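You operate a simulated robot arm through the tools that you are given. There is no shell and no other tool. Be economical: measure what you need, move in short steps, check, and stop when the job is done.

You run a simulated two-armed robot. Do the job below in one go: nothing can be reset, and whatever is moved stays where it is left.

JOB
Pull the collar off the mould and brush the sand off its base.
Fine: hold the mould while you pull; collar into the steel tray; use the purple brush and stand it back in its cup. What is to be rubbed or washed off counts as gone when no trace of it is left.
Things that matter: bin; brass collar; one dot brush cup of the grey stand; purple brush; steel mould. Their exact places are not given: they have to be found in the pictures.

Only the result counts: the job must be done as asked and must still hold three seconds after the hand-in. Knocking over, shifting, dropping, spilling or breaking anything else fails it.

ROBOT AND FRAMES
Two 7-joint arms with two-finger parallel grippers on one trunk, on a base that drives. Base frame: it is fixed to the floor where the robot stands at the start and does not move with it; the origin is under the middle of the robot, x ahead of it, y to its left, z up. Lengths are in m, angles in rad, forces in N, time in s.
The left shoulder is at the start at [0.06, 0.143, 0.926], the right one opposite. With the tool pointing down near the work surface each hand reaches from about 0.3 to 0.72 m from the robot's upright axis, wherever it stands, measured 20 degrees to its own side. Places, roughly: bin [0.5, -0.4, 0.9]; one dot brush cup of the grey stand [0.7, -0.4, 0.9]; purple brush (3x3x15 cm) [0.7, -0.4, 0.9]. Payload 1.57 kg a hand.
Tool frame (each hand has its own): the origin (TCP) lies between the finger pads and is the grasp point; the fingertips stand 0.03 m ahead of it; z points along the fingers, y is the line along which they close. Largest opening 0.11 m; finger width 0.024, thickness 0.012; the body of the gripper, 0.048 by 0.112 m, starts 0.078 m behind the TCP.
Orientation is that of the tool frame in the base frame, as a unit quaternion [x, y, z, w]. With the fingers straight down and closing along the base's y, the tool's x points along the base's -x, its y along +y and its z along -z.

CONTROLS
- The arms move only by the tool step_arm. It takes "left_plan", "right_plan" or both (then of equal length, played together; a hand with none holds still); each is a list of rows, each a list of 3 entries, a list of its own where there are three numbers: the shift along the tool's x, y, z in m, then the turn, a rotation vector about the tool's x, y, z in degrees, then the closure, from 0 (fully open) to 1 (shut). In form: [[[dx, dy, dz], [wx, wy, wz], claw], ...]. A call has 1 to 20 rows; each row is the pose to reach, as a shift and turn from the pose commanded when the call began, along the tool's axes at that moment. Rows are played at 5 a second. More than 0.05 m and 0.15 rad between two rows, or a gripper value outside its range, and nothing of the call is played. Where a pose cannot be reached the arm comes as near as it can. A force on the tool above 40 N (or 10 N above the force at the start of the call, whichever is more), or a blocked arm, ends the call early, and 0.2 s more pass. Each finger travels about 0.045 m/s and halts on what it meets, pressing with about 23 N; the grip force reading is that of the motor and also rises with nothing between the fingers. The clock runs only during rows and for 0.2 s after the last one: add rows that repeat a pose to give the fingers time. The reply holds the time, the measured pose of the TCP, the force on the tool along the base axes, the opening and the grip force, in the units named above and with some noise, with the torque about the TCP (base axes, N m) and any sound that the robot's microphone picked up, and new pictures: "views" is both (left out), scene, wrist or none (wrist: the cameras of the hands that moved).
- Cameras (640 x 400 px; columns grow to the right, rows downward): "scene" is now at [0.0504, -0.008, 1.5377]; the picture's right is [-0.10, -1.00, 0.00], its down [-0.74, 0.07, -0.67] and it looks along [0.67, -0.07, -0.74] (base axes); focal length 252 px, centre (320, 200). "left" rides on the left gripper at [0.07, -0.016, -0.141] in its tool frame; the picture's right is [0.23, 0.97, 0.00], its down [-0.85, 0.20, -0.48] and it looks along [-0.47, 0.11, 0.88] (tool axes); focal length 222 px, centre (320, 200). "right" rides on the right gripper at [0.07, 0.016, -0.141] in its tool frame; the picture's right is [-0.23, 0.97, 0.00], its down [-0.86, -0.20, -0.48] and it looks along [-0.47, -0.11, 0.88] (tool axes); focal length 222 px, centre (320, 200).
- lift_body(by): slides the trunk up (or, below 0, down) by that many m; the arms and the scene camera ride with it, the base frame stays. It gives what a move gives, with no picture.
- steer(legs): drives the robot by 1 to 6 legs, each [ahead, left, turn to the left] in m, m and rad, along the robot's own axes; the way and the turn of a leg run together, so that a leg with both is an arc; at most 1.5 m and 3.142 rad a leg. The arms and the cameras ride along, it lands a little off, and it stops where it bumps. It gives what a move gives, and a new picture of the scene camera.
- turn_head(pan, tilt): turns the head with the scene camera to pan (to the left, within 1.501 rad either way) and tilt (down, from -0.506 to 1.204), counted from straight ahead of the robot. It gives what a move gives, and a new picture of the scene camera.
- pixel_to_xyz(camera, pixels): for up to 12 pixels [column, row] of the newest picture of that camera ("zoom" is the newest enlarged one), the place [x, y, z] in the base frame of the surface seen there, good to about 0.002 m. It takes no simulated time.
- inspect(camera, box): a new picture of the part [left, top, right, bottom] of that camera's present view, enlarged. It takes no simulated time.
- sign_off(): hands the job in; it is judged then, once.

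Work in short steps. Measure before you move; look again where a grasp or a placing could have gone wrong, and mend it. You have 80 turns and 260 pictures in all, those below and enlarged ones among them. Open the grippers and draw the arms clear of the work before you hand the job in, unless the task says otherwise; then end with one line.

The tools are called after "Request:" by a JSON object that holds its "op" and its "data". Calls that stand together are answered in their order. step_arm: Moves the arms, as the interface text tells. Its arguments: {"type":"object","properties":{"left_plan":{"type":"array","items":{"type":"array"}},"right_plan":{"type":"array","items":{"type":"array"}},"views":{"type":"string","enum":["both","scene","wrist","none"]}},"required":[]} The other tools are called the same way: lift_body (by) slides the trunk up or down; steer (legs) drives the base; turn_head (pan, tilt) turns the head that bears the scene camera; pixel_to_xyz (camera, pixels) gives the place of the surface under pixels of a picture; inspect (camera, box) takes an enlarged picture of a part of a camera's view; sign_off () hands the job in.

At the start:

```text
clock: 0.0
left_tool_pos: [0.4573, 0.0588, 0.9986]
left_ee_rot: [0.0, 1.0, 0.0, 0.001]
left_wrist_force: [-0.1, 1.5, 0.0]
left_wrist_torque: [-0.01, 0.01, -0.01]
left_gripper_width: 0.11
left_gripper_force: 0.1
right_tool_pos: [0.3877, -0.2501, 0.9999]
right_ee_rot: [0.001, 1.0, -0.001, 0.0]
right_wrist_force: [0.2, 0.5, -0.4]
right_wrist_torque: [-0.02, 0.0, 0.02]
right_gripper_width: 0.1099
right_gripper_force: 0.1
trunk travel left (down, up): [-0.525, 0.065]
robot x, y, heading: [-0.0004, -0.0018, 0.004]
head pan, tilt: [-0.098, 0.834]
```

scene: 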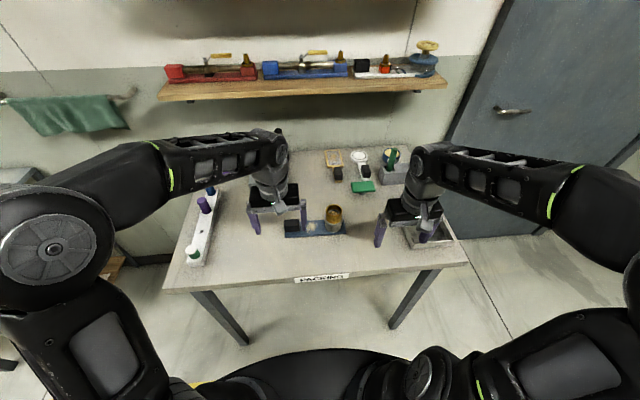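
right: 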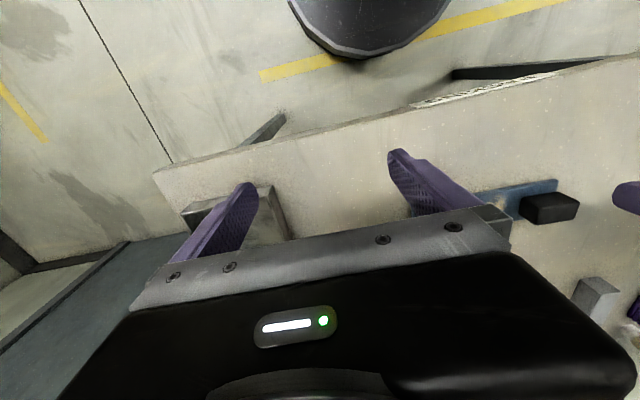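
left: 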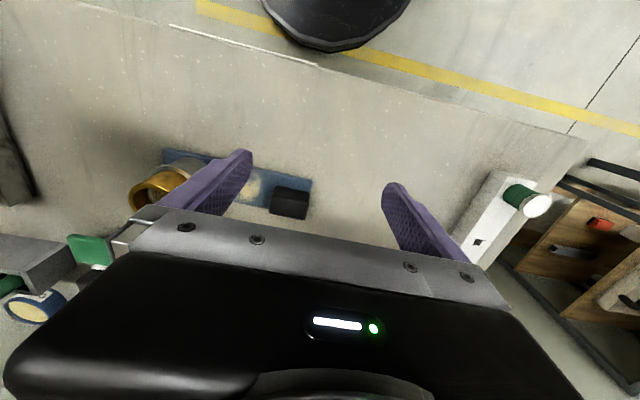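

The scene shows a blue base with a mould and collar around (325,220), tray at (440,235), stands on both sides. I enlarge these parts.

Request:
{"op": "inspect", "data": {"camera": "scene", "box": [270, 140, 470, 265]}}

Request:
{"op": "inspect", "data": {"camera": "scene", "box": [160, 140, 320, 280]}}

Request:
{"op": "inspect", "data": {"camera": "left", "box": [0, 120, 400, 370]}}

```text
3.20 times, centred on (370, 202) of scene
```

zoom: 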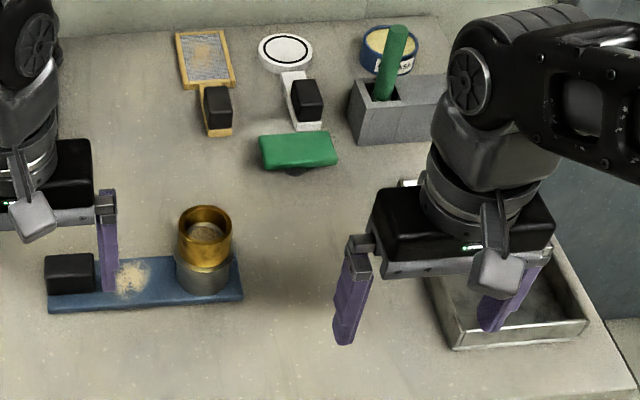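

```text
2.86 times, centred on (240, 210) of scene
```

zoom: 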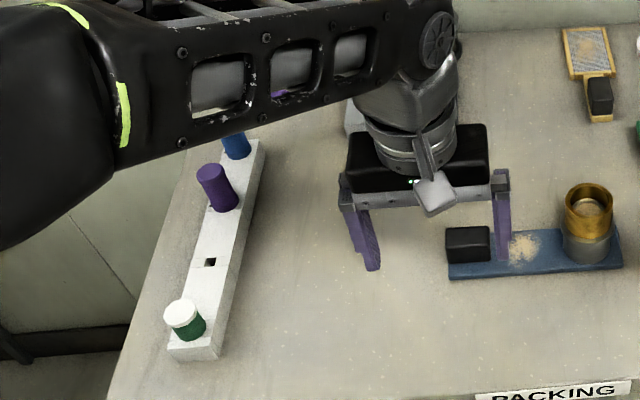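

```text
1.60 times, centred on (200, 245) of left
```

zoom: 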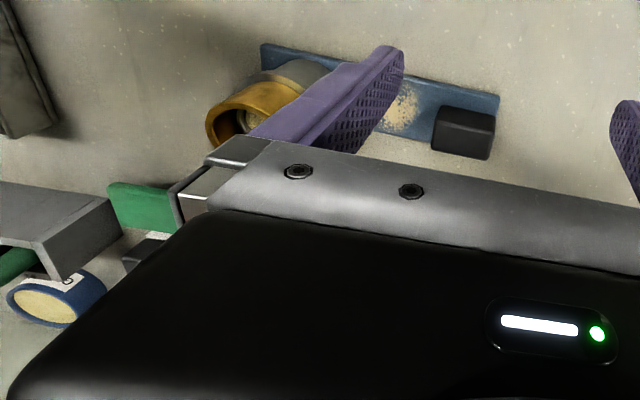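

The right arm hides the right part of the grey stand with the brushes. I draw the right hand back and to the right, in steps, to see it.

Request:
{"op": "step_arm", "data": {"right_plan": [[[0.03, 0, -0.03], [0, 0, 0], 0], [[0.06, -0.02, -0.06], [0, 0, 0], 0], [[0.08, -0.05, -0.1], [0, 0, 0], 0], [[0.1, -0.09, -0.12], [0, 0, 0], 0], [[0.12, -0.13, -0.12], [0, 0, 0], 0]], "left_plan": [[[0.03, 0, -0.03], [0, 0, 0], 0], [[0.05, 0.02, -0.06], [0, 0, 0], 0], [[0.08, 0.05, -0.06], [0, 0, 0], 0], [[0.1, 0.09, -0.06], [0, 0, 0], 0], [[0.12, 0.13, -0.06], [0, 0, 0], 0]], "views": "scene"}}

Request:
{"op": "inspect", "data": {"camera": "scene", "box": [270, 130, 470, 265]}}

```text
refused: row 3 steps farther than a row can; nothing moved
```

```text
2.96 times, centred on (370, 198) of scene
```

zoom: 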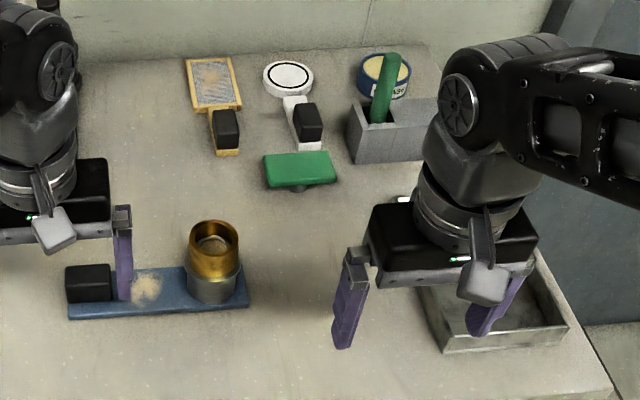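

The rows were too far apart (0.05 m cap); I repeat it with smaller rows.

Request:
{"op": "step_arm", "data": {"right_plan": [[[0.02, 0, -0.03], [0, 0, 0], 0], [[0.04, -0.02, -0.06], [0, 0, 0], 0], [[0.06, -0.04, -0.09], [0, 0, 0], 0], [[0.08, -0.07, -0.12], [0, 0, 0], 0], [[0.1, -0.1, -0.12], [0, 0, 0], 0], [[0.12, -0.13, -0.12], [0, 0, 0], 0]], "left_plan": [[[0.02, 0, -0.03], [0, 0, 0], 0], [[0.04, 0.02, -0.06], [0, 0, 0], 0], [[0.06, 0.04, -0.06], [0, 0, 0], 0], [[0.08, 0.07, -0.06], [0, 0, 0], 0], [[0.1, 0.1, -0.06], [0, 0, 0], 0], [[0.12, 0.13, -0.06], [0, 0, 0], 0]], "views": "scene"}}

Request:
{"op": "inspect", "data": {"camera": "scene", "box": [270, 130, 470, 265]}}

```text
clock: 1.4
left_tool_pos: [0.3343, 0.1883, 1.0584]
left_ee_rot: [0.001, 1.0, -0.002, 0.001]
left_wrist_force: [0.2, 1.1, -0.2]
left_wrist_torque: [-0.05, 0.0, 0.0]
left_gripper_width: 0.1099
left_gripper_force: 0.1
right_tool_pos: [0.2667, -0.3836, 1.1174]
right_ee_rot: [0.0, 1.0, -0.001, 0.001]
right_wrist_force: [0.3, 0.6, 0.2]
right_wrist_torque: [-0.01, -0.06, 0.0]
right_gripper_width: 0.11
right_gripper_force: 0.0
trunk travel left (down, up): [-0.525, 0.065]
robot x, y, heading: [-0.0014, 0.0013, -0.002]
head pan, tilt: [-0.098, 0.834]
```

scene: 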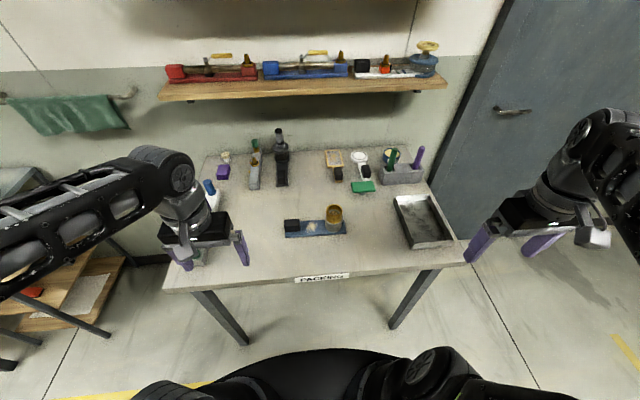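

```text
2.96 times, centred on (370, 198) of scene
```

zoom: 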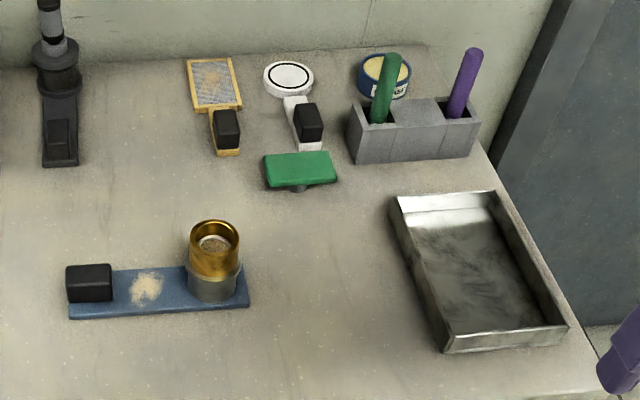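

Now all is seen: purple brush at (420,157), tray at (423,220), mould at (315,225). I enlarge each and measure.

Request:
{"op": "inspect", "data": {"camera": "scene", "box": [376, 135, 440, 190]}}

Request:
{"op": "pixel_to_xyz", "data": {"camera": "scene", "pixels": [[421, 149], [415, 166], [392, 153], [385, 184], [429, 182], [405, 165], [397, 196], [437, 194], [450, 243], [412, 247], [420, 215]]}}

Request:
{"op": "inspect", "data": {"camera": "scene", "box": [278, 196, 358, 246]}}

Request:
{"op": "pixel_to_xyz", "data": {"camera": "zoom", "pixels": [[440, 80], [400, 110], [500, 110], [450, 145], [450, 180], [450, 260], [90, 190], [110, 240], [60, 210], [180, 210], [260, 230], [540, 300]]}}

```text
7.27 times, centred on (408, 162) of scene
```

zoom: 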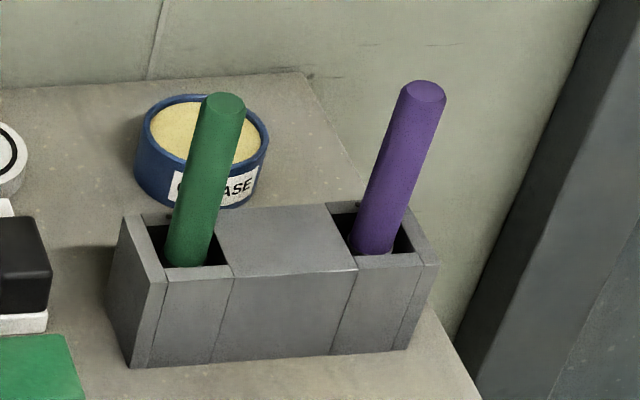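

```text
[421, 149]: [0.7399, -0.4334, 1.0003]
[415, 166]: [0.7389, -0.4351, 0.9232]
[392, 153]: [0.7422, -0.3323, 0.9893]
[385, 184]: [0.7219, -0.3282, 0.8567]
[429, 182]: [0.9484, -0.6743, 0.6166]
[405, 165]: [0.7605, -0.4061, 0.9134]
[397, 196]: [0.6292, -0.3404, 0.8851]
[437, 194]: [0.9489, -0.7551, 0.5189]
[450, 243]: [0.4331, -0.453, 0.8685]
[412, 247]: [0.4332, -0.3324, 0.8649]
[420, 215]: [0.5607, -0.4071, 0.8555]
```

```text
8.00 times, centred on (318, 221) of scene
```

zoom: 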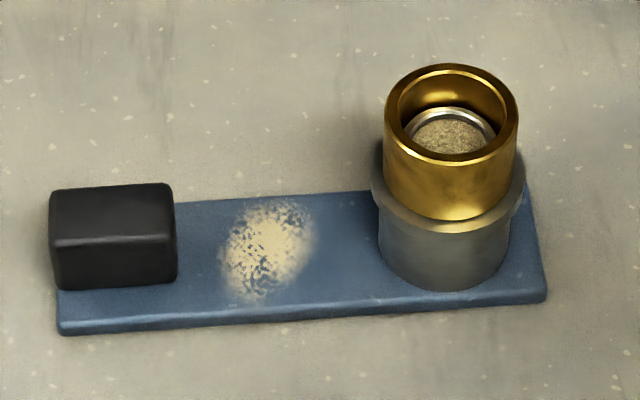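

```text
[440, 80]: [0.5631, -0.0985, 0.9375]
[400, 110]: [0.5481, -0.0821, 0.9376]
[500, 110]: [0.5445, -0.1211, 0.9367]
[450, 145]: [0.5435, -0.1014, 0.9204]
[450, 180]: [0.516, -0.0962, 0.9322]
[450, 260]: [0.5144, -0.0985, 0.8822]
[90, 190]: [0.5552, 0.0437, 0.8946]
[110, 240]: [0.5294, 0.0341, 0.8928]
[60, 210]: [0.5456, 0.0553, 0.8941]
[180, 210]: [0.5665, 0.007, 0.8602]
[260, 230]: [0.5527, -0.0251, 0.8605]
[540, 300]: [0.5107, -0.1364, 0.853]
```

I refine block, collar and base outline from the newest enlargement.

Request:
{"op": "pixel_to_xyz", "data": {"camera": "zoom", "pixels": [[55, 195], [165, 188], [170, 235], [58, 240], [115, 275], [450, 68], [450, 158], [388, 115], [515, 115], [450, 205], [378, 200], [450, 140]]}}

Request:
{"op": "pixel_to_xyz", "data": {"camera": "zoom", "pixels": [[250, 205], [305, 215], [225, 255], [260, 300], [317, 250], [62, 330], [545, 295], [450, 230], [450, 222], [525, 190], [65, 318], [340, 215]]}}

```text
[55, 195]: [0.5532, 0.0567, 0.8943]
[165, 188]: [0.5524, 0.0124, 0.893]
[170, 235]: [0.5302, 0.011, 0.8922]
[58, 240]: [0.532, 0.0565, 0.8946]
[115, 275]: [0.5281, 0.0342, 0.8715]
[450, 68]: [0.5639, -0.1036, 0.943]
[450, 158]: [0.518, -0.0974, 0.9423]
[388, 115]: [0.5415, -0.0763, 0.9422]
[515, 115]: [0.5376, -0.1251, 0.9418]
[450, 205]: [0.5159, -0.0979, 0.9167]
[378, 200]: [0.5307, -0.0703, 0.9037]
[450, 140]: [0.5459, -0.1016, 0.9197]
```

```text
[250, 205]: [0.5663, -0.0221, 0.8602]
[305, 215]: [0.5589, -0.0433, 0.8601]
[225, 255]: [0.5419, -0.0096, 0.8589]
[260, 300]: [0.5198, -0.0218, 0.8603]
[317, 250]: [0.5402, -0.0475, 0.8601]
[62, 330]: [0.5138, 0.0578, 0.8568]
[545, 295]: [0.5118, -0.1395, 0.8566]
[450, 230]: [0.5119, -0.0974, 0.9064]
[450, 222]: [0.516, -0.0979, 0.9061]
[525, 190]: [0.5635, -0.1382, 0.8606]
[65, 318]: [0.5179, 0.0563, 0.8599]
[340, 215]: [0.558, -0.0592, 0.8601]
```

Handle block centre is (0.5415, 0.0345), top z 0.894; collar centre (0.541, -0.100), z 0.906–0.942. I bring the left hand above the block first with a part-closed gripper, and the right hand above the collar.

Request:
{"op": "step_arm", "data": {"left_plan": [[[-0.026, -0.019, 0.011], [0, 0, 0], 0.1], [[-0.052, -0.038, 0.022], [0, 0, 0], 0.2], [[-0.078, -0.057, 0.033], [0, 0, 0], 0.32], [[-0.104, -0.076, 0.044], [0, 0, 0], 0.32], [[-0.13, -0.095, 0.055], [0, 0, 0], 0.32], [[-0.156, -0.115, 0.066], [0, 0, 0], 0.32], [[-0.182, -0.135, 0.077], [0, 0, 0], 0.32], [[-0.207, -0.154, 0.088], [0, 0, 0], 0.32], [[-0.207, -0.154, 0.088], [0, 0, 0], 0.32]], "right_plan": [[[-0.034, 0.032, 0], [0, 0, 0], 0.1], [[-0.068, 0.064, 0], [0, 0, 0], 0.23], [[-0.102, 0.096, 0.0], [0, 0, 0], 0.23], [[-0.137, 0.128, 0.01], [0, 0, 0], 0.23], [[-0.171, 0.16, 0.02], [0, 0, 0], 0.23], [[-0.205, 0.192, 0.03], [0, 0, 0], 0.23], [[-0.23, 0.225, 0.05], [0, 0, 0], 0.23], [[-0.252, 0.255, 0.08], [0, 0, 0], 0.23], [[-0.274, 0.282, 0.108], [0, 0, 0], 0.23]]}}

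```text
clock: 3.4
left_tool_pos: [0.5475, 0.0309, 0.9725]
left_ee_rot: [0.0, 1.0, 0.0, 0.0]
left_wrist_force: [-1.5, -1.3, 0.8]
left_wrist_torque: [-0.02, 0.03, 0.03]
left_gripper_width: 0.0749
left_gripper_force: 0.0
right_tool_pos: [0.5464, -0.0982, 1.0101]
right_ee_rot: [0.001, 1.0, -0.001, 0.0]
right_wrist_force: [0.4, 0.2, 0.2]
right_wrist_torque: [-0.04, 0.0, 0.04]
right_gripper_width: 0.0849
right_gripper_force: 0.1
trunk travel left (down, up): [-0.525, 0.065]
robot x, y, heading: [0.0015, -0.0016, 0.0]
head pan, tilt: [-0.098, 0.834]
```

scene: 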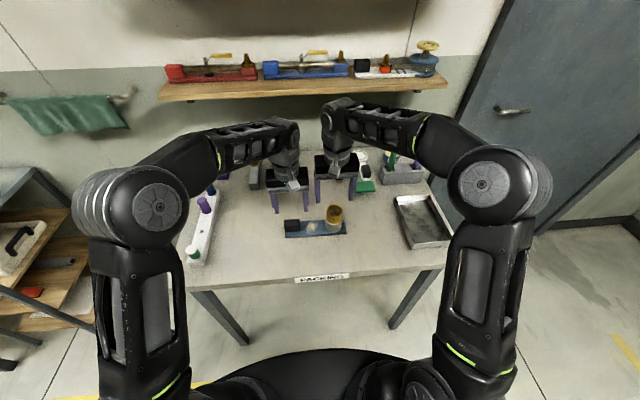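
right: 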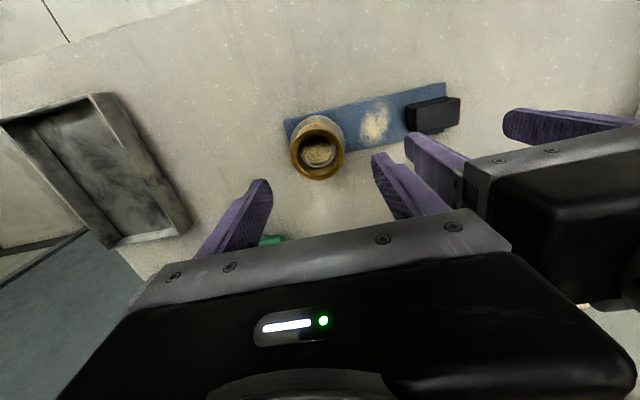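
left: 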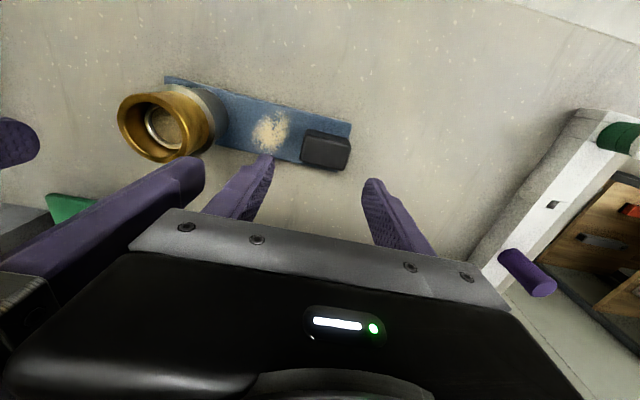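

I check block and collar from the wrist cameras before descending.

Request:
{"op": "pixel_to_xyz", "data": {"camera": "right", "pixels": [[292, 148], [343, 148], [317, 119], [317, 177], [412, 108], [455, 100]]}}

Request:
{"op": "pixel_to_xyz", "data": {"camera": "left", "pixels": [[305, 140], [348, 146], [325, 135], [325, 155], [121, 120], [197, 135], [302, 150], [330, 166]]}}

```text
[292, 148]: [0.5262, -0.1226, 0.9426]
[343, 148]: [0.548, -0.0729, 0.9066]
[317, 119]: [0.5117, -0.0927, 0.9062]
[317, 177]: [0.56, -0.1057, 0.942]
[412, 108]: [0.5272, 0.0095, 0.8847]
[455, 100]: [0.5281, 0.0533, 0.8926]
```

```text
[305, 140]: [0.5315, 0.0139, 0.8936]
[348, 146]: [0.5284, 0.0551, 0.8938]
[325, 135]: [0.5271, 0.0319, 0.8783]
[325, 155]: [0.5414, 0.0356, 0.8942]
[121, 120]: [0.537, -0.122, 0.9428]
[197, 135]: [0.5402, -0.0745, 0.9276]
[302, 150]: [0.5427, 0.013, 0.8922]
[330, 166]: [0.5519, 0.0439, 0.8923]
```

Positions agree with the first measurement. The left hand goes down over the block and closes on it.

Request:
{"op": "step_arm", "data": {"left_plan": [[[0.004, 0.002, 0.03], [0, 0, 0], 0.32], [[0.005, 0.003, 0.055], [0, 0, 0], 0.32], [[0.005, 0.003, 0.0765], [0, 0, 0], 0.32], [[0.005, 0.003, 0.0765], [0, 0, 0], 0.45], [[0.005, 0.003, 0.0765], [0, 0, 0], 0.6], [[0.005, 0.003, 0.0765], [0, 0, 0], 0.8], [[0.005, 0.003, 0.0765], [0, 0, 0], 0.8]], "views": "both"}}

```text
clock: 5.0
left_tool_pos: [0.5391, 0.0335, 0.8966]
left_ee_rot: [0.0, 1.0, 0.0, 0.0]
left_wrist_force: [-0.4, 0.2, -0.4]
left_wrist_torque: [0.13, -0.05, -0.09]
left_gripper_width: 0.05
left_gripper_force: 23.0
right_tool_pos: [0.5448, -0.0996, 1.0096]
right_ee_rot: [0.0, 1.0, -0.001, 0.0]
right_wrist_force: [0.3, 0.1, 0.3]
right_wrist_torque: [-0.03, -0.02, -0.03]
right_gripper_width: 0.0847
right_gripper_force: 0.1
trunk travel left (down, up): [-0.525, 0.065]
robot x, y, heading: [-0.0035, 0.0028, -0.0]
head pan, tilt: [-0.098, 0.834]
```

scene: 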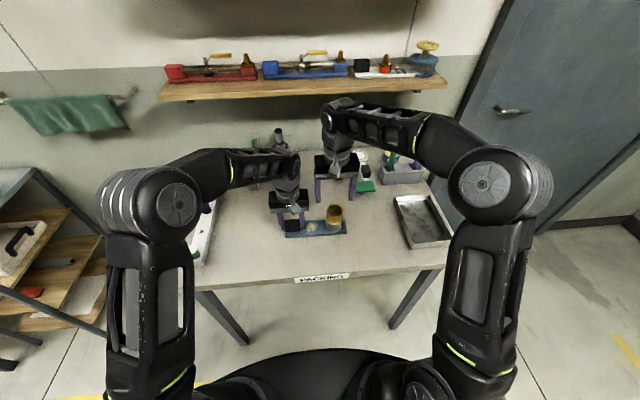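
left: 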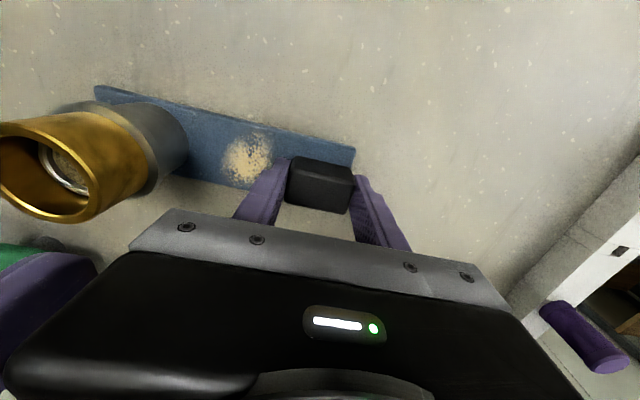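

Block gripped (width 0.05, 23 N). Now the right hand descends over the collar, stopping above the mould flange at 0.906, and closes.

Request:
{"op": "step_arm", "data": {"right_plan": [[[0.003, -0.001, 0.03], [0, 0, 0], 0.23], [[0.004, -0.001, 0.055], [0, 0, 0], 0.23], [[0.004, -0.001, 0.0695], [0, 0, 0], 0.23], [[0.004, -0.001, 0.0695], [0, 0, 0], 0.4], [[0.004, -0.001, 0.0695], [0, 0, 0], 0.55], [[0.004, -0.001, 0.0695], [0, 0, 0], 0.8], [[0.004, -0.001, 0.0695], [0, 0, 0], 0.8]], "left_plan": [[[0, 0, 0], [0, 0, 0], 0.8], [[0, 0, 0], [0, 0, 0], 0.8], [[0, 0, 0], [0, 0, 0], 0.8], [[0, 0, 0], [0, 0, 0], 0.8], [[0, 0, 0], [0, 0, 0], 0.8], [[0, 0, 0], [0, 0, 0], 0.8], [[0, 0, 0], [0, 0, 0], 0.8]]}}

```text
clock: 6.6
left_tool_pos: [0.5393, 0.0344, 0.8967]
left_ee_rot: [0.0, 1.0, 0.001, 0.0]
left_wrist_force: [-2.3, 6.6, -0.6]
left_wrist_torque: [-0.43, -0.12, -0.42]
left_gripper_width: 0.0497
left_gripper_force: 23.1
right_tool_pos: [0.5391, -0.1008, 0.939]
right_ee_rot: [0.001, 1.0, -0.002, 0.0]
right_wrist_force: [2.5, -8.3, -0.6]
right_wrist_torque: [0.0, -0.03, -0.01]
right_gripper_width: 0.0512
right_gripper_force: 23.5
trunk travel left (down, up): [-0.525, 0.065]
robot x, y, heading: [-0.001, 0.0011, 0.005]
head pan, tilt: [-0.098, 0.834]
```

scene: 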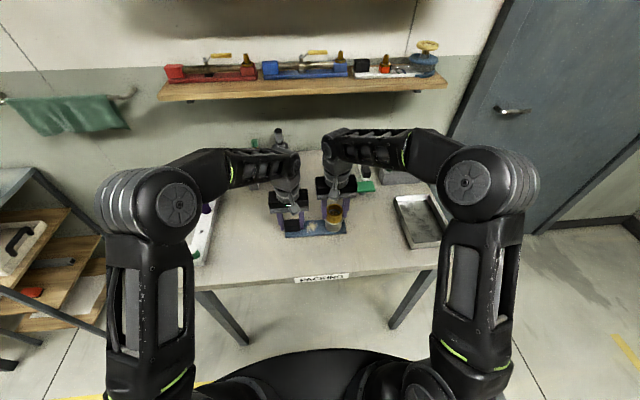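
right: 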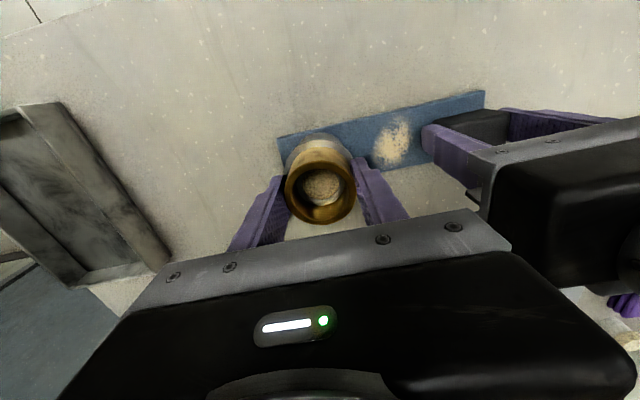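
left: 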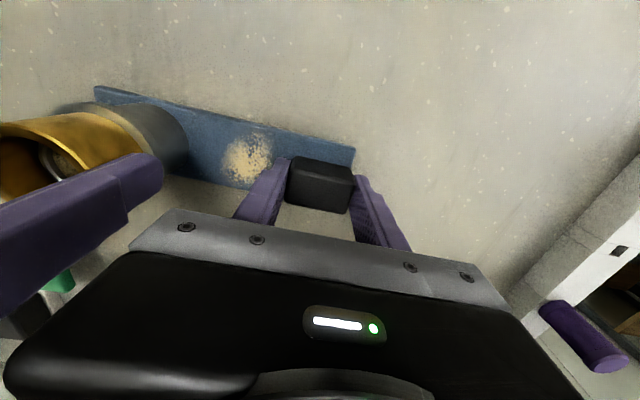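

Collar gripped (width 0.051) with the block held. I pull straight up slowly while the left hand holds.

Request:
{"op": "step_arm", "data": {"right_plan": [[[0, -0.0015, -0.003], [0, 0, 0], 0.9], [[0, -0.0015, -0.006], [0, 0, 0], 0.9], [[0, -0.0015, -0.01], [0, 0, 0], 0.9], [[0, -0.0015, -0.015], [0, 0, 0], 0.9], [[0, -0.0015, -0.02], [0, 0, 0], 0.9], [[0, -0.0015, -0.027], [0, 0, 0], 0.9], [[0, -0.0015, -0.035], [0, 0, 0], 0.9], [[0, -0.0015, -0.045], [0, 0, 0], 0.9]], "left_plan": [[[0, 0, 0], [0, 0, 0], 0.9], [[0, 0, 0], [0, 0, 0], 0.9], [[0, 0, 0], [0, 0, 0], 0.9], [[0, 0, 0], [0, 0, 0], 0.9], [[0, 0, 0], [0, 0, 0], 0.9], [[0, 0, 0], [0, 0, 0], 0.9], [[0, 0, 0], [0, 0, 0], 0.9], [[0, 0, 0], [0, 0, 0], 0.9]]}}

```text
clock: 8.4
left_tool_pos: [0.5399, 0.0324, 0.8962]
left_ee_rot: [0.0, 1.0, 0.0, 0.0]
left_wrist_force: [-0.3, -0.6, 0.1]
left_wrist_torque: [0.14, 0.04, -0.07]
left_gripper_width: 0.0499
left_gripper_force: 23.2
right_tool_pos: [0.5369, -0.1011, 0.9881]
right_ee_rot: [0.0, 1.0, -0.001, 0.0]
right_wrist_force: [0.4, 0.8, -0.2]
right_wrist_torque: [-0.01, 0.01, -0.03]
right_gripper_width: 0.0513
right_gripper_force: 23.2
trunk travel left (down, up): [-0.525, 0.065]
robot x, y, heading: [0.0004, -0.0006, -0.001]
head pan, tilt: [-0.098, 0.834]
```

scene: 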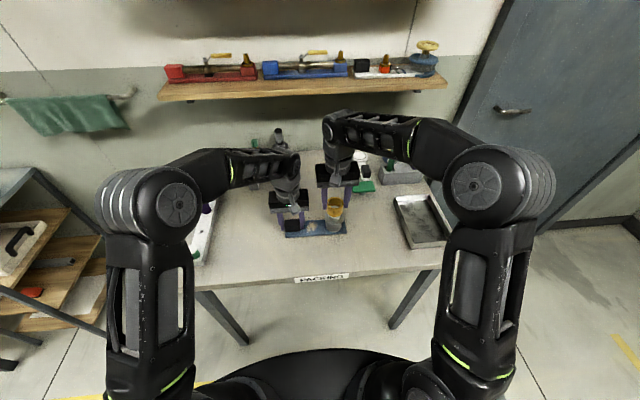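
right: 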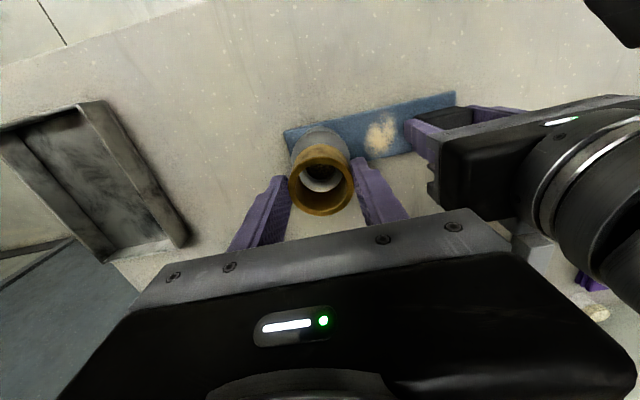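
left: 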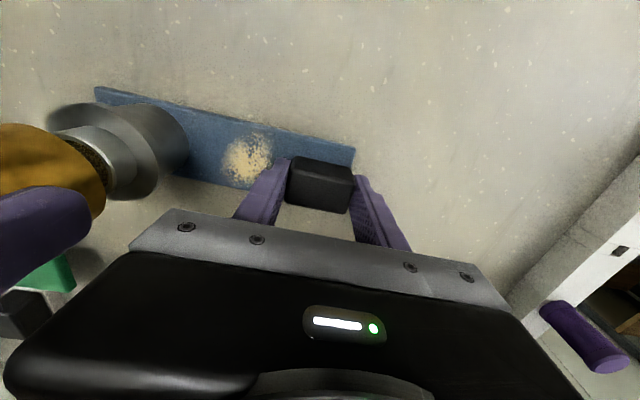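

The collar is free of the tube. I measure the tray now before carrying it over.

Request:
{"op": "inspect", "data": {"camera": "scene", "box": [384, 180, 464, 260]}}

Request:
{"op": "pixel_to_xyz", "data": {"camera": "scene", "pixels": [[408, 205], [420, 218], [430, 210], [425, 235], [440, 230], [400, 215], [412, 247], [450, 240], [396, 197], [432, 196], [415, 237], [443, 235]]}}

```text
5.00 times, centred on (424, 220) of scene
```

zoom: 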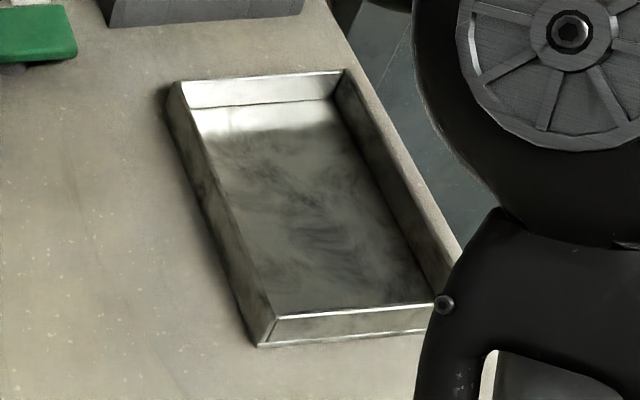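

```text
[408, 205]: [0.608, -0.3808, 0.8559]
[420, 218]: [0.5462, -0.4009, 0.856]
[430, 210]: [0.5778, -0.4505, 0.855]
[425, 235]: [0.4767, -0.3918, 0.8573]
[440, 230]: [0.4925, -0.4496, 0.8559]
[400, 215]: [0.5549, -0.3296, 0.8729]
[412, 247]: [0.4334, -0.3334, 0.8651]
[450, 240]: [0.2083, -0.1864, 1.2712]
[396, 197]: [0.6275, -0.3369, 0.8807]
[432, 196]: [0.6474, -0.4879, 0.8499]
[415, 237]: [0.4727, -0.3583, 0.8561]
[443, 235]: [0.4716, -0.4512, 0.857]
```

Tray floor z is 0.856, centre about (0.53, -0.40). I lift the collar, carry it over the tray.

Request:
{"op": "step_arm", "data": {"right_plan": [[[0, 0, -0.03], [0, 0, 0], 0.9], [[0, -0.035, -0.04], [0, 0, 0], 0.9], [[0, -0.08, -0.04], [0, 0, 0], 0.9], [[0, -0.125, -0.04], [0, 0, 0], 0.9], [[0, -0.17, -0.04], [0, 0, 0], 0.9], [[0, -0.215, -0.03], [0, 0, 0], 0.9], [[0.003, -0.255, -0.01], [0, 0, 0], 0.9], [[0.005, -0.3, 0.01], [0, 0, 0], 0.9], [[0.006, -0.3, 0.03], [0, 0, 0], 0.9], [[0.006, -0.3, 0.03], [0, 0, 0], 0.9]]}}

```text
clock: 10.6
left_tool_pos: [0.5403, 0.0343, 0.8973]
left_ee_rot: [0.0, 1.0, 0.0, 0.0]
left_wrist_force: [-0.2, -0.6, 0.2]
left_wrist_torque: [0.05, 0.07, 0.04]
left_gripper_width: 0.0497
left_gripper_force: 22.8
right_tool_pos: [0.5328, -0.402, 0.9566]
right_ee_rot: [0.0, 1.0, -0.001, 0.0]
right_wrist_force: [-0.2, 0.4, -1.6]
right_wrist_torque: [-0.02, -0.03, -0.01]
right_gripper_width: 0.0509
right_gripper_force: 22.5
trunk travel left (down, up): [-0.525, 0.065]
robot x, y, heading: [0.0002, -0.0002, -0.003]
head pan, tilt: [-0.098, 0.834]
```

scene: 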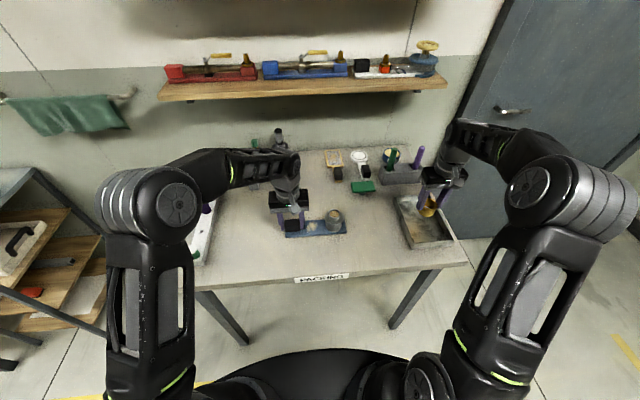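
right: 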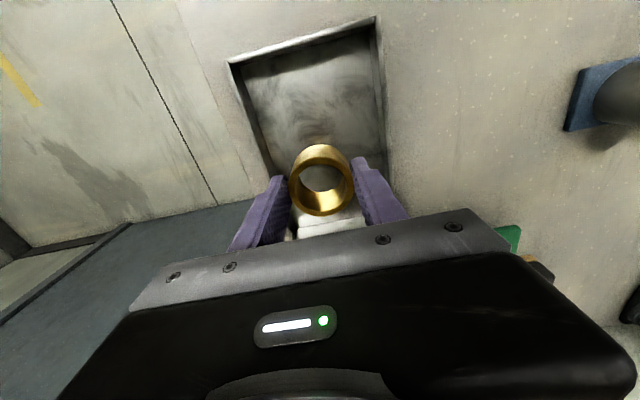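

Collar is over the tray, clear of walls. I lower it to just above the floor.

Request:
{"op": "step_arm", "data": {"right_plan": [[[0, 0, 0.03], [0, 0, 0], 0.9], [[0, 0, 0.05], [0, 0, 0], 0.9], [[0, 0, 0.06], [0, 0, 0], 0.9], [[0, 0, 0.0655], [0, 0, 0], 0.9], [[0, 0, 0.0655], [0, 0, 0], 0.9]], "views": "wrist"}}

```text
clock: 11.8
left_tool_pos: [0.5385, 0.0336, 0.8977]
left_ee_rot: [0.0, 1.0, -0.001, 0.001]
left_wrist_force: [0.6, 0.1, -4.5]
left_wrist_torque: [0.33, 0.0, 0.0]
left_gripper_width: 0.0496
left_gripper_force: 23.0
right_tool_pos: [0.5318, -0.4017, 0.8924]
right_ee_rot: [0.0, 1.0, -0.001, 0.0]
right_wrist_force: [1.3, -1.6, 25.7]
right_wrist_torque: [0.38, -0.07, 0.02]
right_gripper_width: 0.0507
right_gripper_force: 23.6
trunk travel left (down, up): [-0.525, 0.065]
robot x, y, heading: [0.0021, 0.0026, -0.002]
head pan, tilt: [-0.098, 0.834]
```

right: 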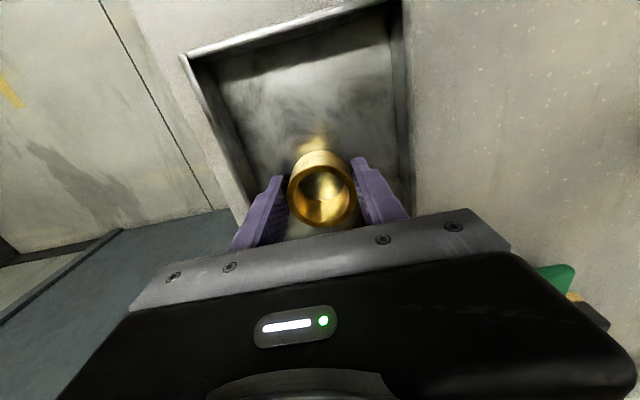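

The collar rests on the tray floor (25 N up). I ease off 2 mm, open in the tray, then rise; the left hand also lets the block go, as its part is done.

Request:
{"op": "step_arm", "data": {"right_plan": [[[0, 0, -0.002], [0, 0, 0], 0.8], [[0, 0, -0.002], [0, 0, 0], 0.5], [[0, 0, -0.002], [0, 0, 0], 0.32], [[0, 0, -0.002], [0, 0, 0], 0.32], [[0, 0, -0.01], [0, 0, 0], 0.32], [[0, 0, -0.03], [0, 0, 0], 0.32], [[0, 0, -0.065], [0, 0, 0], 0.32], [[0, 0, -0.1], [0, 0, 0], 0.32]], "left_plan": [[[0, 0, 0], [0, 0, 0], 0.8], [[0, 0, 0], [0, 0, 0], 0.5], [[0, 0, 0], [0, 0, 0], 0.32], [[0, 0, 0], [0, 0, 0], 0.32], [[0, 0, -0.01], [0, 0, 0], 0.32], [[0, 0, -0.03], [0, 0, 0], 0.32], [[0, 0, -0.065], [0, 0, 0], 0.32], [[0, 0, -0.1], [0, 0, 0], 0.32]]}}

```text
clock: 13.6
left_tool_pos: [0.538, 0.0377, 0.9947]
left_ee_rot: [0.0, 1.0, -0.001, -0.001]
left_wrist_force: [0.1, -0.3, -0.8]
left_wrist_torque: [0.02, -0.02, -0.01]
left_gripper_width: 0.075
left_gripper_force: 0.1
right_tool_pos: [0.53, -0.4008, 0.9927]
right_ee_rot: [0.0, 1.0, 0.0, 0.0]
right_wrist_force: [-0.2, -0.5, -0.1]
right_wrist_torque: [0.01, -0.03, 0.02]
right_gripper_width: 0.0748
right_gripper_force: 0.1
trunk travel left (down, up): [-0.525, 0.065]
robot x, y, heading: [0.0007, 0.0043, 0.0]
head pan, tilt: [-0.098, 0.834]
```

scene: 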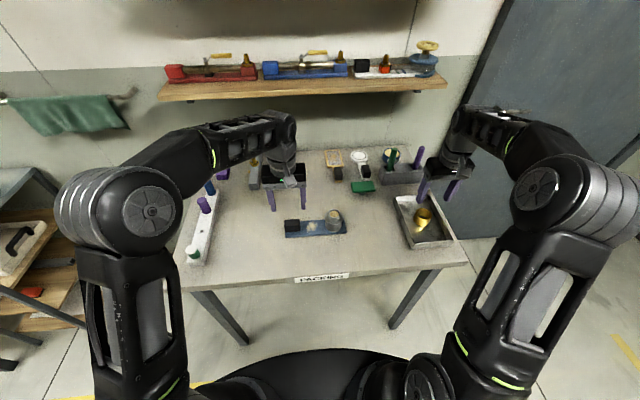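
right: 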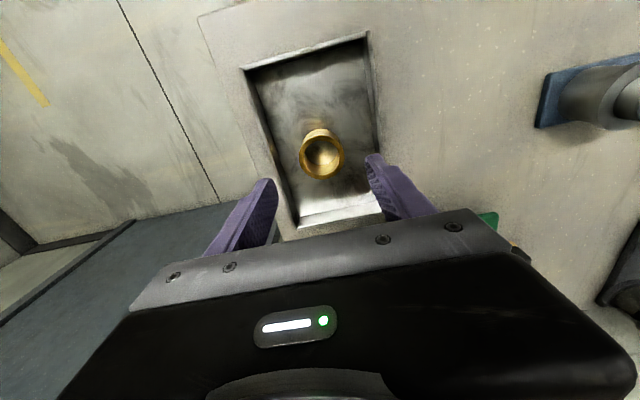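
left: 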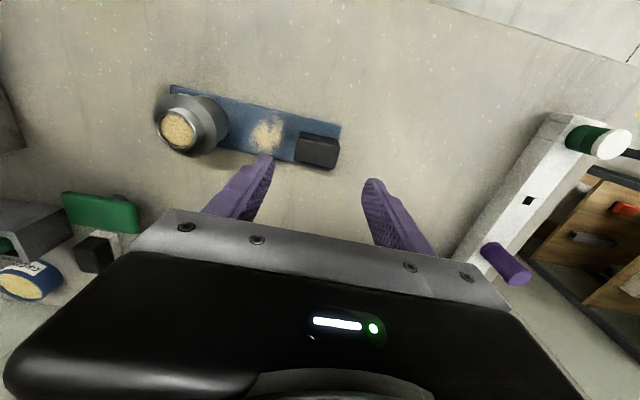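

Collar stands in the tray, mould unmoved. The purple brush at (0.74, -0.434) is beyond reach, so I'll drive; first I draw the hands back and up, and measure the table edge and the base.

Request:
{"op": "step_arm", "data": {"right_plan": [[[0.03, 0, -0.03], [0, 0, 0], 0.32], [[0.06, 0, -0.06], [0, 0, 0], 0.32], [[0.09, 0.02, -0.08], [0, 0, 0], 0.32], [[0.12, 0.04, -0.1], [0, 0, 0], 0.32], [[0.15, 0.06, -0.11], [0, 0, 0], 0.32]], "left_plan": [[[0.03, 0.01, -0.02], [0, 0, 0], 0.32], [[0.06, 0.03, -0.04], [0, 0, 0], 0.32], [[0.09, 0.05, -0.06], [0, 0, 0], 0.32], [[0.12, 0.08, -0.08], [0, 0, 0], 0.32], [[0.15, 0.11, -0.09], [0, 0, 0], 0.32]], "views": "scene"}}

Request:
{"op": "pixel_to_xyz", "data": {"camera": "scene", "pixels": [[320, 272], [320, 283], [320, 300], [320, 348], [320, 355], [320, 380], [232, 335], [395, 320], [455, 262]]}}

```text
clock: 14.8
left_tool_pos: [0.3898, 0.1499, 1.087]
left_ee_rot: [0.0, 1.0, 0.0, 0.001]
left_wrist_force: [-0.6, 0.0, -0.6]
left_wrist_torque: [0.01, -0.03, -0.04]
left_gripper_width: 0.0749
left_gripper_force: 0.0
right_tool_pos: [0.3772, -0.3352, 1.1016]
right_ee_rot: [0.0, 1.0, 0.0, 0.0]
right_wrist_force: [-0.1, 0.4, 0.2]
right_wrist_torque: [0.0, -0.01, -0.03]
right_gripper_width: 0.0745
right_gripper_force: 0.1
trunk travel left (down, up): [-0.525, 0.065]
robot x, y, heading: [0.0007, -0.0009, -0.0]
head pan, tilt: [-0.098, 0.834]
```

scene: 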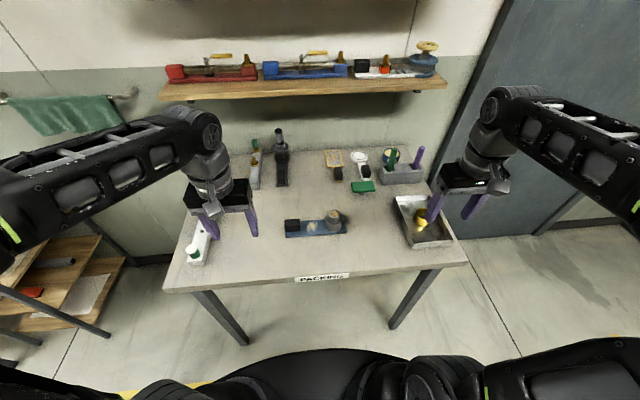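

```text
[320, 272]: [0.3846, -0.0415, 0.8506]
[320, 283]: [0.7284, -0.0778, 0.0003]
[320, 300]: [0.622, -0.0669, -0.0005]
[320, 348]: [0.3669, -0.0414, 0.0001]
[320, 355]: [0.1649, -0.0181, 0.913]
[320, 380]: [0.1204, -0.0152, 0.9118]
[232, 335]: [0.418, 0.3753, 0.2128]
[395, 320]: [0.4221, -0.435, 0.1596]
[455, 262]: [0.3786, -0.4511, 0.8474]
```

Table edge is at x 0.38, the robot's chest at 0.165, so ~0.14 m ahead is free. I drive right 0.17, then ahead 0.14.

Request:
{"op": "steer", "data": {"legs": [[0, -0.17, 0], [0.14, 0, 0]]}}

```text
clock: 17.2
left_tool_pos: [0.5312, -0.0197, 1.0846]
left_ee_rot: [-0.001, 1.0, 0.001, 0.0]
left_wrist_force: [0.7, 0.3, -0.9]
left_wrist_torque: [-0.01, 0.05, 0.02]
left_gripper_width: 0.075
left_gripper_force: 0.1
right_tool_pos: [0.5199, -0.5048, 1.1001]
right_ee_rot: [-0.002, 1.0, -0.001, 0.0]
right_wrist_force: [0.6, 0.3, -0.3]
right_wrist_torque: [0.01, 0.04, 0.01]
right_gripper_width: 0.0749
right_gripper_force: 0.0
trunk travel left (down, up): [-0.525, 0.065]
robot x, y, heading: [0.1354, -0.1711, 0.003]
head pan, tilt: [-0.098, 0.834]
```

scene: 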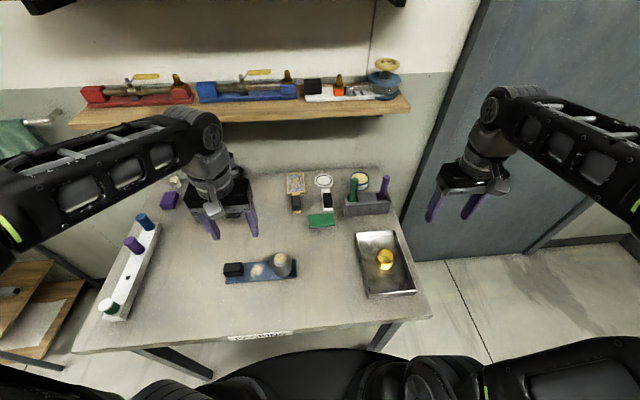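

Now I enlarge the stand and measure the purple brush.

Request:
{"op": "inspect", "data": {"camera": "scene", "box": [335, 165, 405, 220]}}

Request:
{"op": "pixel_to_xyz", "data": {"camera": "zoom", "pixels": [[462, 100], [440, 105], [480, 105], [455, 150], [445, 200], [420, 225], [490, 225], [455, 90], [200, 110], [470, 255], [400, 260], [300, 240]]}}

```text
7.27 times, centred on (370, 192) of scene
```

zoom: 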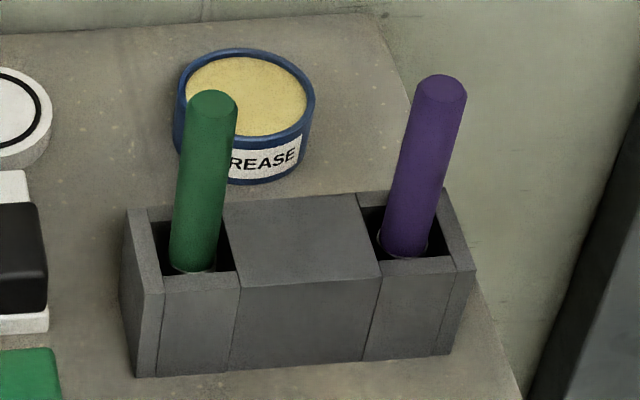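

```text
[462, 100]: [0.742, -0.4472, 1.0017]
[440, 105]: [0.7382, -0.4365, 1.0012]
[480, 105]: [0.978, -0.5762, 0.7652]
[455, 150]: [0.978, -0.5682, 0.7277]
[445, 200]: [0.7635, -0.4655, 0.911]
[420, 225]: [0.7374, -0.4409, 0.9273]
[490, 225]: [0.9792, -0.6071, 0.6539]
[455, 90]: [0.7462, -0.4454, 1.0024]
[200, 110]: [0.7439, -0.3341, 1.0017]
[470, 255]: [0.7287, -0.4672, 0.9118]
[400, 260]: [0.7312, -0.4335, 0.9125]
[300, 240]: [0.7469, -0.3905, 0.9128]
```

I take more points on the purple handle and the cup walls.

Request:
{"op": "pixel_to_xyz", "data": {"camera": "zoom", "pixels": [[442, 78], [442, 90], [442, 100], [420, 92], [464, 95], [410, 150], [442, 150], [405, 205], [432, 205], [370, 205], [440, 195], [400, 255]]}}

Request:
{"op": "inspect", "data": {"camera": "right", "box": [320, 100, 640, 300]}}

```text
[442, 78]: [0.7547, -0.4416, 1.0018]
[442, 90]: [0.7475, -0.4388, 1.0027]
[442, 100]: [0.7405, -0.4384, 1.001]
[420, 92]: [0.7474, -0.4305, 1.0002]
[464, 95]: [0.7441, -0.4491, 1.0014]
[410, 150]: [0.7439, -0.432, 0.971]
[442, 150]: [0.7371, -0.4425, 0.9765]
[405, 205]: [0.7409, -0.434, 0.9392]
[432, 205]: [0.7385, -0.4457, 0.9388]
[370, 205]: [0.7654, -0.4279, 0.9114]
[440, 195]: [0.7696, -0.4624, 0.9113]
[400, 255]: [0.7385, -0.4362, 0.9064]
```

```text
2.00 times, centred on (480, 200) of right
```

zoom: 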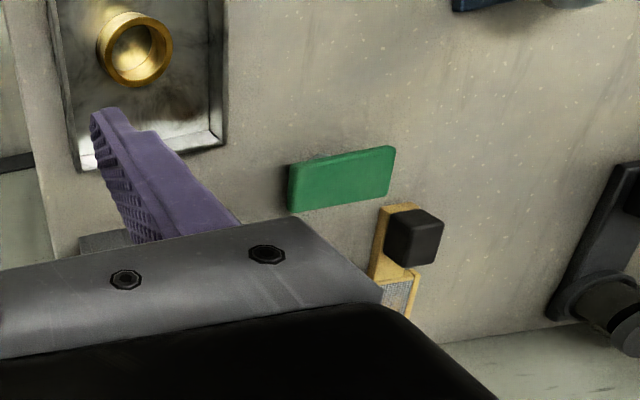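

Handle centre is (0.7465, -0.440), 19 mm thick, top z 1.002; stand top 0.912. I move the right hand above it.

Request:
{"op": "step_arm", "data": {"right_plan": [[[-0.04, 0.01, 0], [0, 0, 0], 0.4], [[-0.08, 0.02, 0], [0, 0, 0], 0.455], [[-0.12, 0.03, 0], [0, 0, 0], 0.455], [[-0.16, 0.045, 0], [0, 0, 0], 0.455], [[-0.2, 0.06, 0.01], [0, 0, 0], 0.455], [[-0.2265, 0.065, 0.02], [0, 0, 0], 0.455], [[-0.2265, 0.065, 0.02], [0, 0, 0], 0.455]]}}

Request:
{"op": "inspect", "data": {"camera": "right", "box": [200, 100, 440, 250]}}

```text
clock: 18.8
left_tool_pos: [0.529, -0.0204, 1.0854]
left_ee_rot: [-0.002, 1.0, 0.0, 0.0]
left_wrist_force: [0.5, 0.7, 0.1]
left_wrist_torque: [0.0, -0.01, -0.01]
left_gripper_width: 0.0748
left_gripper_force: 0.1
right_tool_pos: [0.6464, -0.47, 1.1012]
right_ee_rot: [-0.001, 1.0, -0.001, 0.001]
right_wrist_force: [0.7, 0.5, 0.9]
right_wrist_torque: [-0.02, -0.01, 0.0]
right_gripper_width: 0.0601
right_gripper_force: 0.0
right hand out of reach, approached as far as the arm can: row 4, 5, 6, 7
trunk travel left (down, up): [-0.525, 0.065]
robot x, y, heading: [0.1377, -0.1692, 0.002]
head pan, tilt: [-0.098, 0.834]
```

scene: 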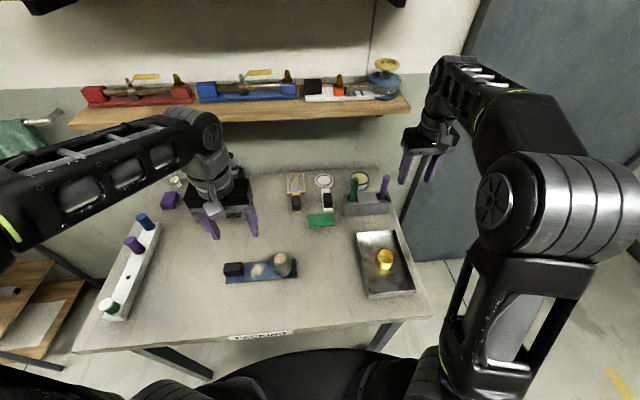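
right: 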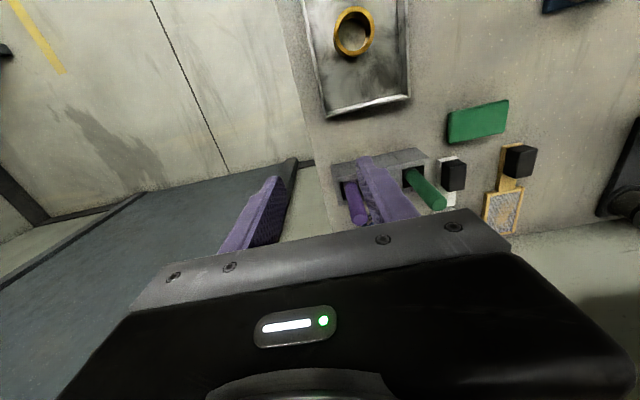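

```text
2.67 times, centred on (320, 175) of right
```

zoom: 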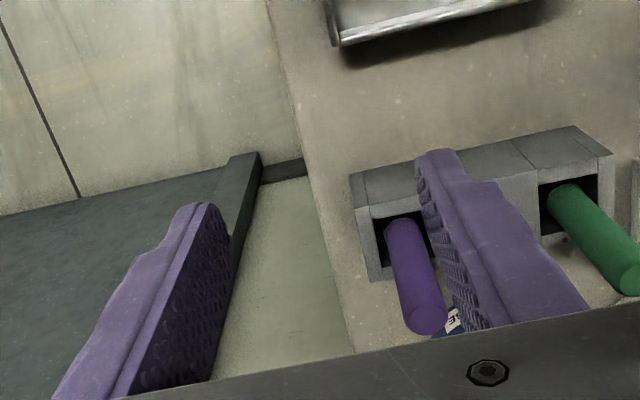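

The arm ran short at that height. I raise the trunk 0.06 and drive a bit more to the right and ahead.

Request:
{"op": "lift_body", "data": {"by": 0.06}}

Request:
{"op": "steer", "data": {"legs": [[0, -0.13, 0], [0.035, 0, 0]]}}

```text
clock: 19.8
left_tool_pos: [0.5303, -0.0203, 1.1455]
left_ee_rot: [-0.003, 1.0, 0.0, -0.001]
left_wrist_force: [0.2, -1.2, 0.4]
left_wrist_torque: [-0.01, 0.0, 0.05]
left_gripper_width: 0.0749
left_gripper_force: 0.1
right_tool_pos: [0.6461, -0.471, 1.1614]
right_ee_rot: [-0.001, 1.0, -0.001, 0.001]
right_wrist_force: [0.1, -0.3, 0.0]
right_wrist_torque: [-0.02, -0.02, -0.04]
right_gripper_width: 0.0601
right_gripper_force: 0.1
trunk travel left (down, up): [-0.585, 0.005]
robot x, y, heading: [0.1315, -0.1711, 0.005]
head pan, tilt: [-0.098, 0.834]
```

```text
clock: 21.6
left_tool_pos: [0.5492, -0.1378, 1.146]
left_ee_rot: [-0.001, 1.0, -0.001, 0.001]
left_wrist_force: [0.5, -0.2, 0.4]
left_wrist_torque: [-0.07, -0.03, 0.02]
left_gripper_width: 0.0749
left_gripper_force: 0.2
right_tool_pos: [0.6677, -0.5891, 1.1607]
right_ee_rot: [0.0, 1.0, -0.001, 0.001]
right_wrist_force: [-0.2, 0.7, -0.9]
right_wrist_torque: [-0.02, -0.03, -0.03]
right_gripper_width: 0.0602
right_gripper_force: 0.0
trunk travel left (down, up): [-0.585, 0.005]
robot x, y, heading: [0.1577, -0.289, 0.01]
head pan, tilt: [-0.098, 0.834]
stopped in leg 2: the robot was blocked; the commanded pose is now the measured one
```

scene: 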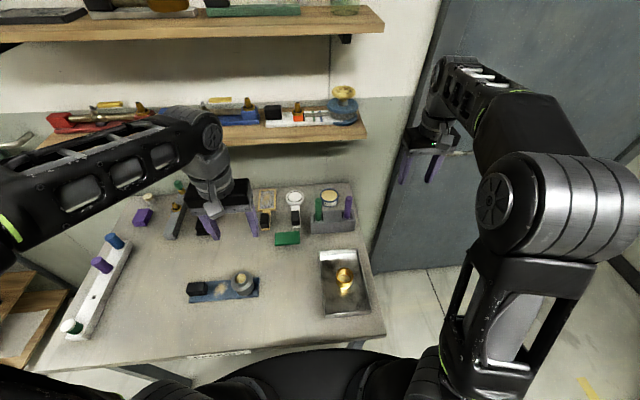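

The drive was stopped by a bump at x 0.158. I check that nothing on the table has shifted, re-measuring the brush, mould and collar.

Request:
{"op": "inspect", "data": {"camera": "scene", "box": [170, 180, 390, 320]}}

Request:
{"op": "pixel_to_xyz", "data": {"camera": "scene", "pixels": [[349, 199], [319, 199], [188, 285], [204, 287], [242, 278], [344, 275]]}}

```text
2.86 times, centred on (280, 250) of scene
```

zoom: 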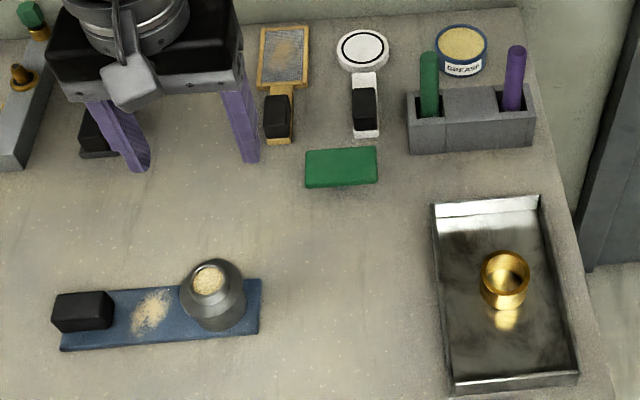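

```text
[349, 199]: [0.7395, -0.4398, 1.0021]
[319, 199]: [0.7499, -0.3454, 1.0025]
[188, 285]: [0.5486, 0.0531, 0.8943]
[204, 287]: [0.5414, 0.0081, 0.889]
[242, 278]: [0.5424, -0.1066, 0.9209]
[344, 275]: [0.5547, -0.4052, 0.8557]
```

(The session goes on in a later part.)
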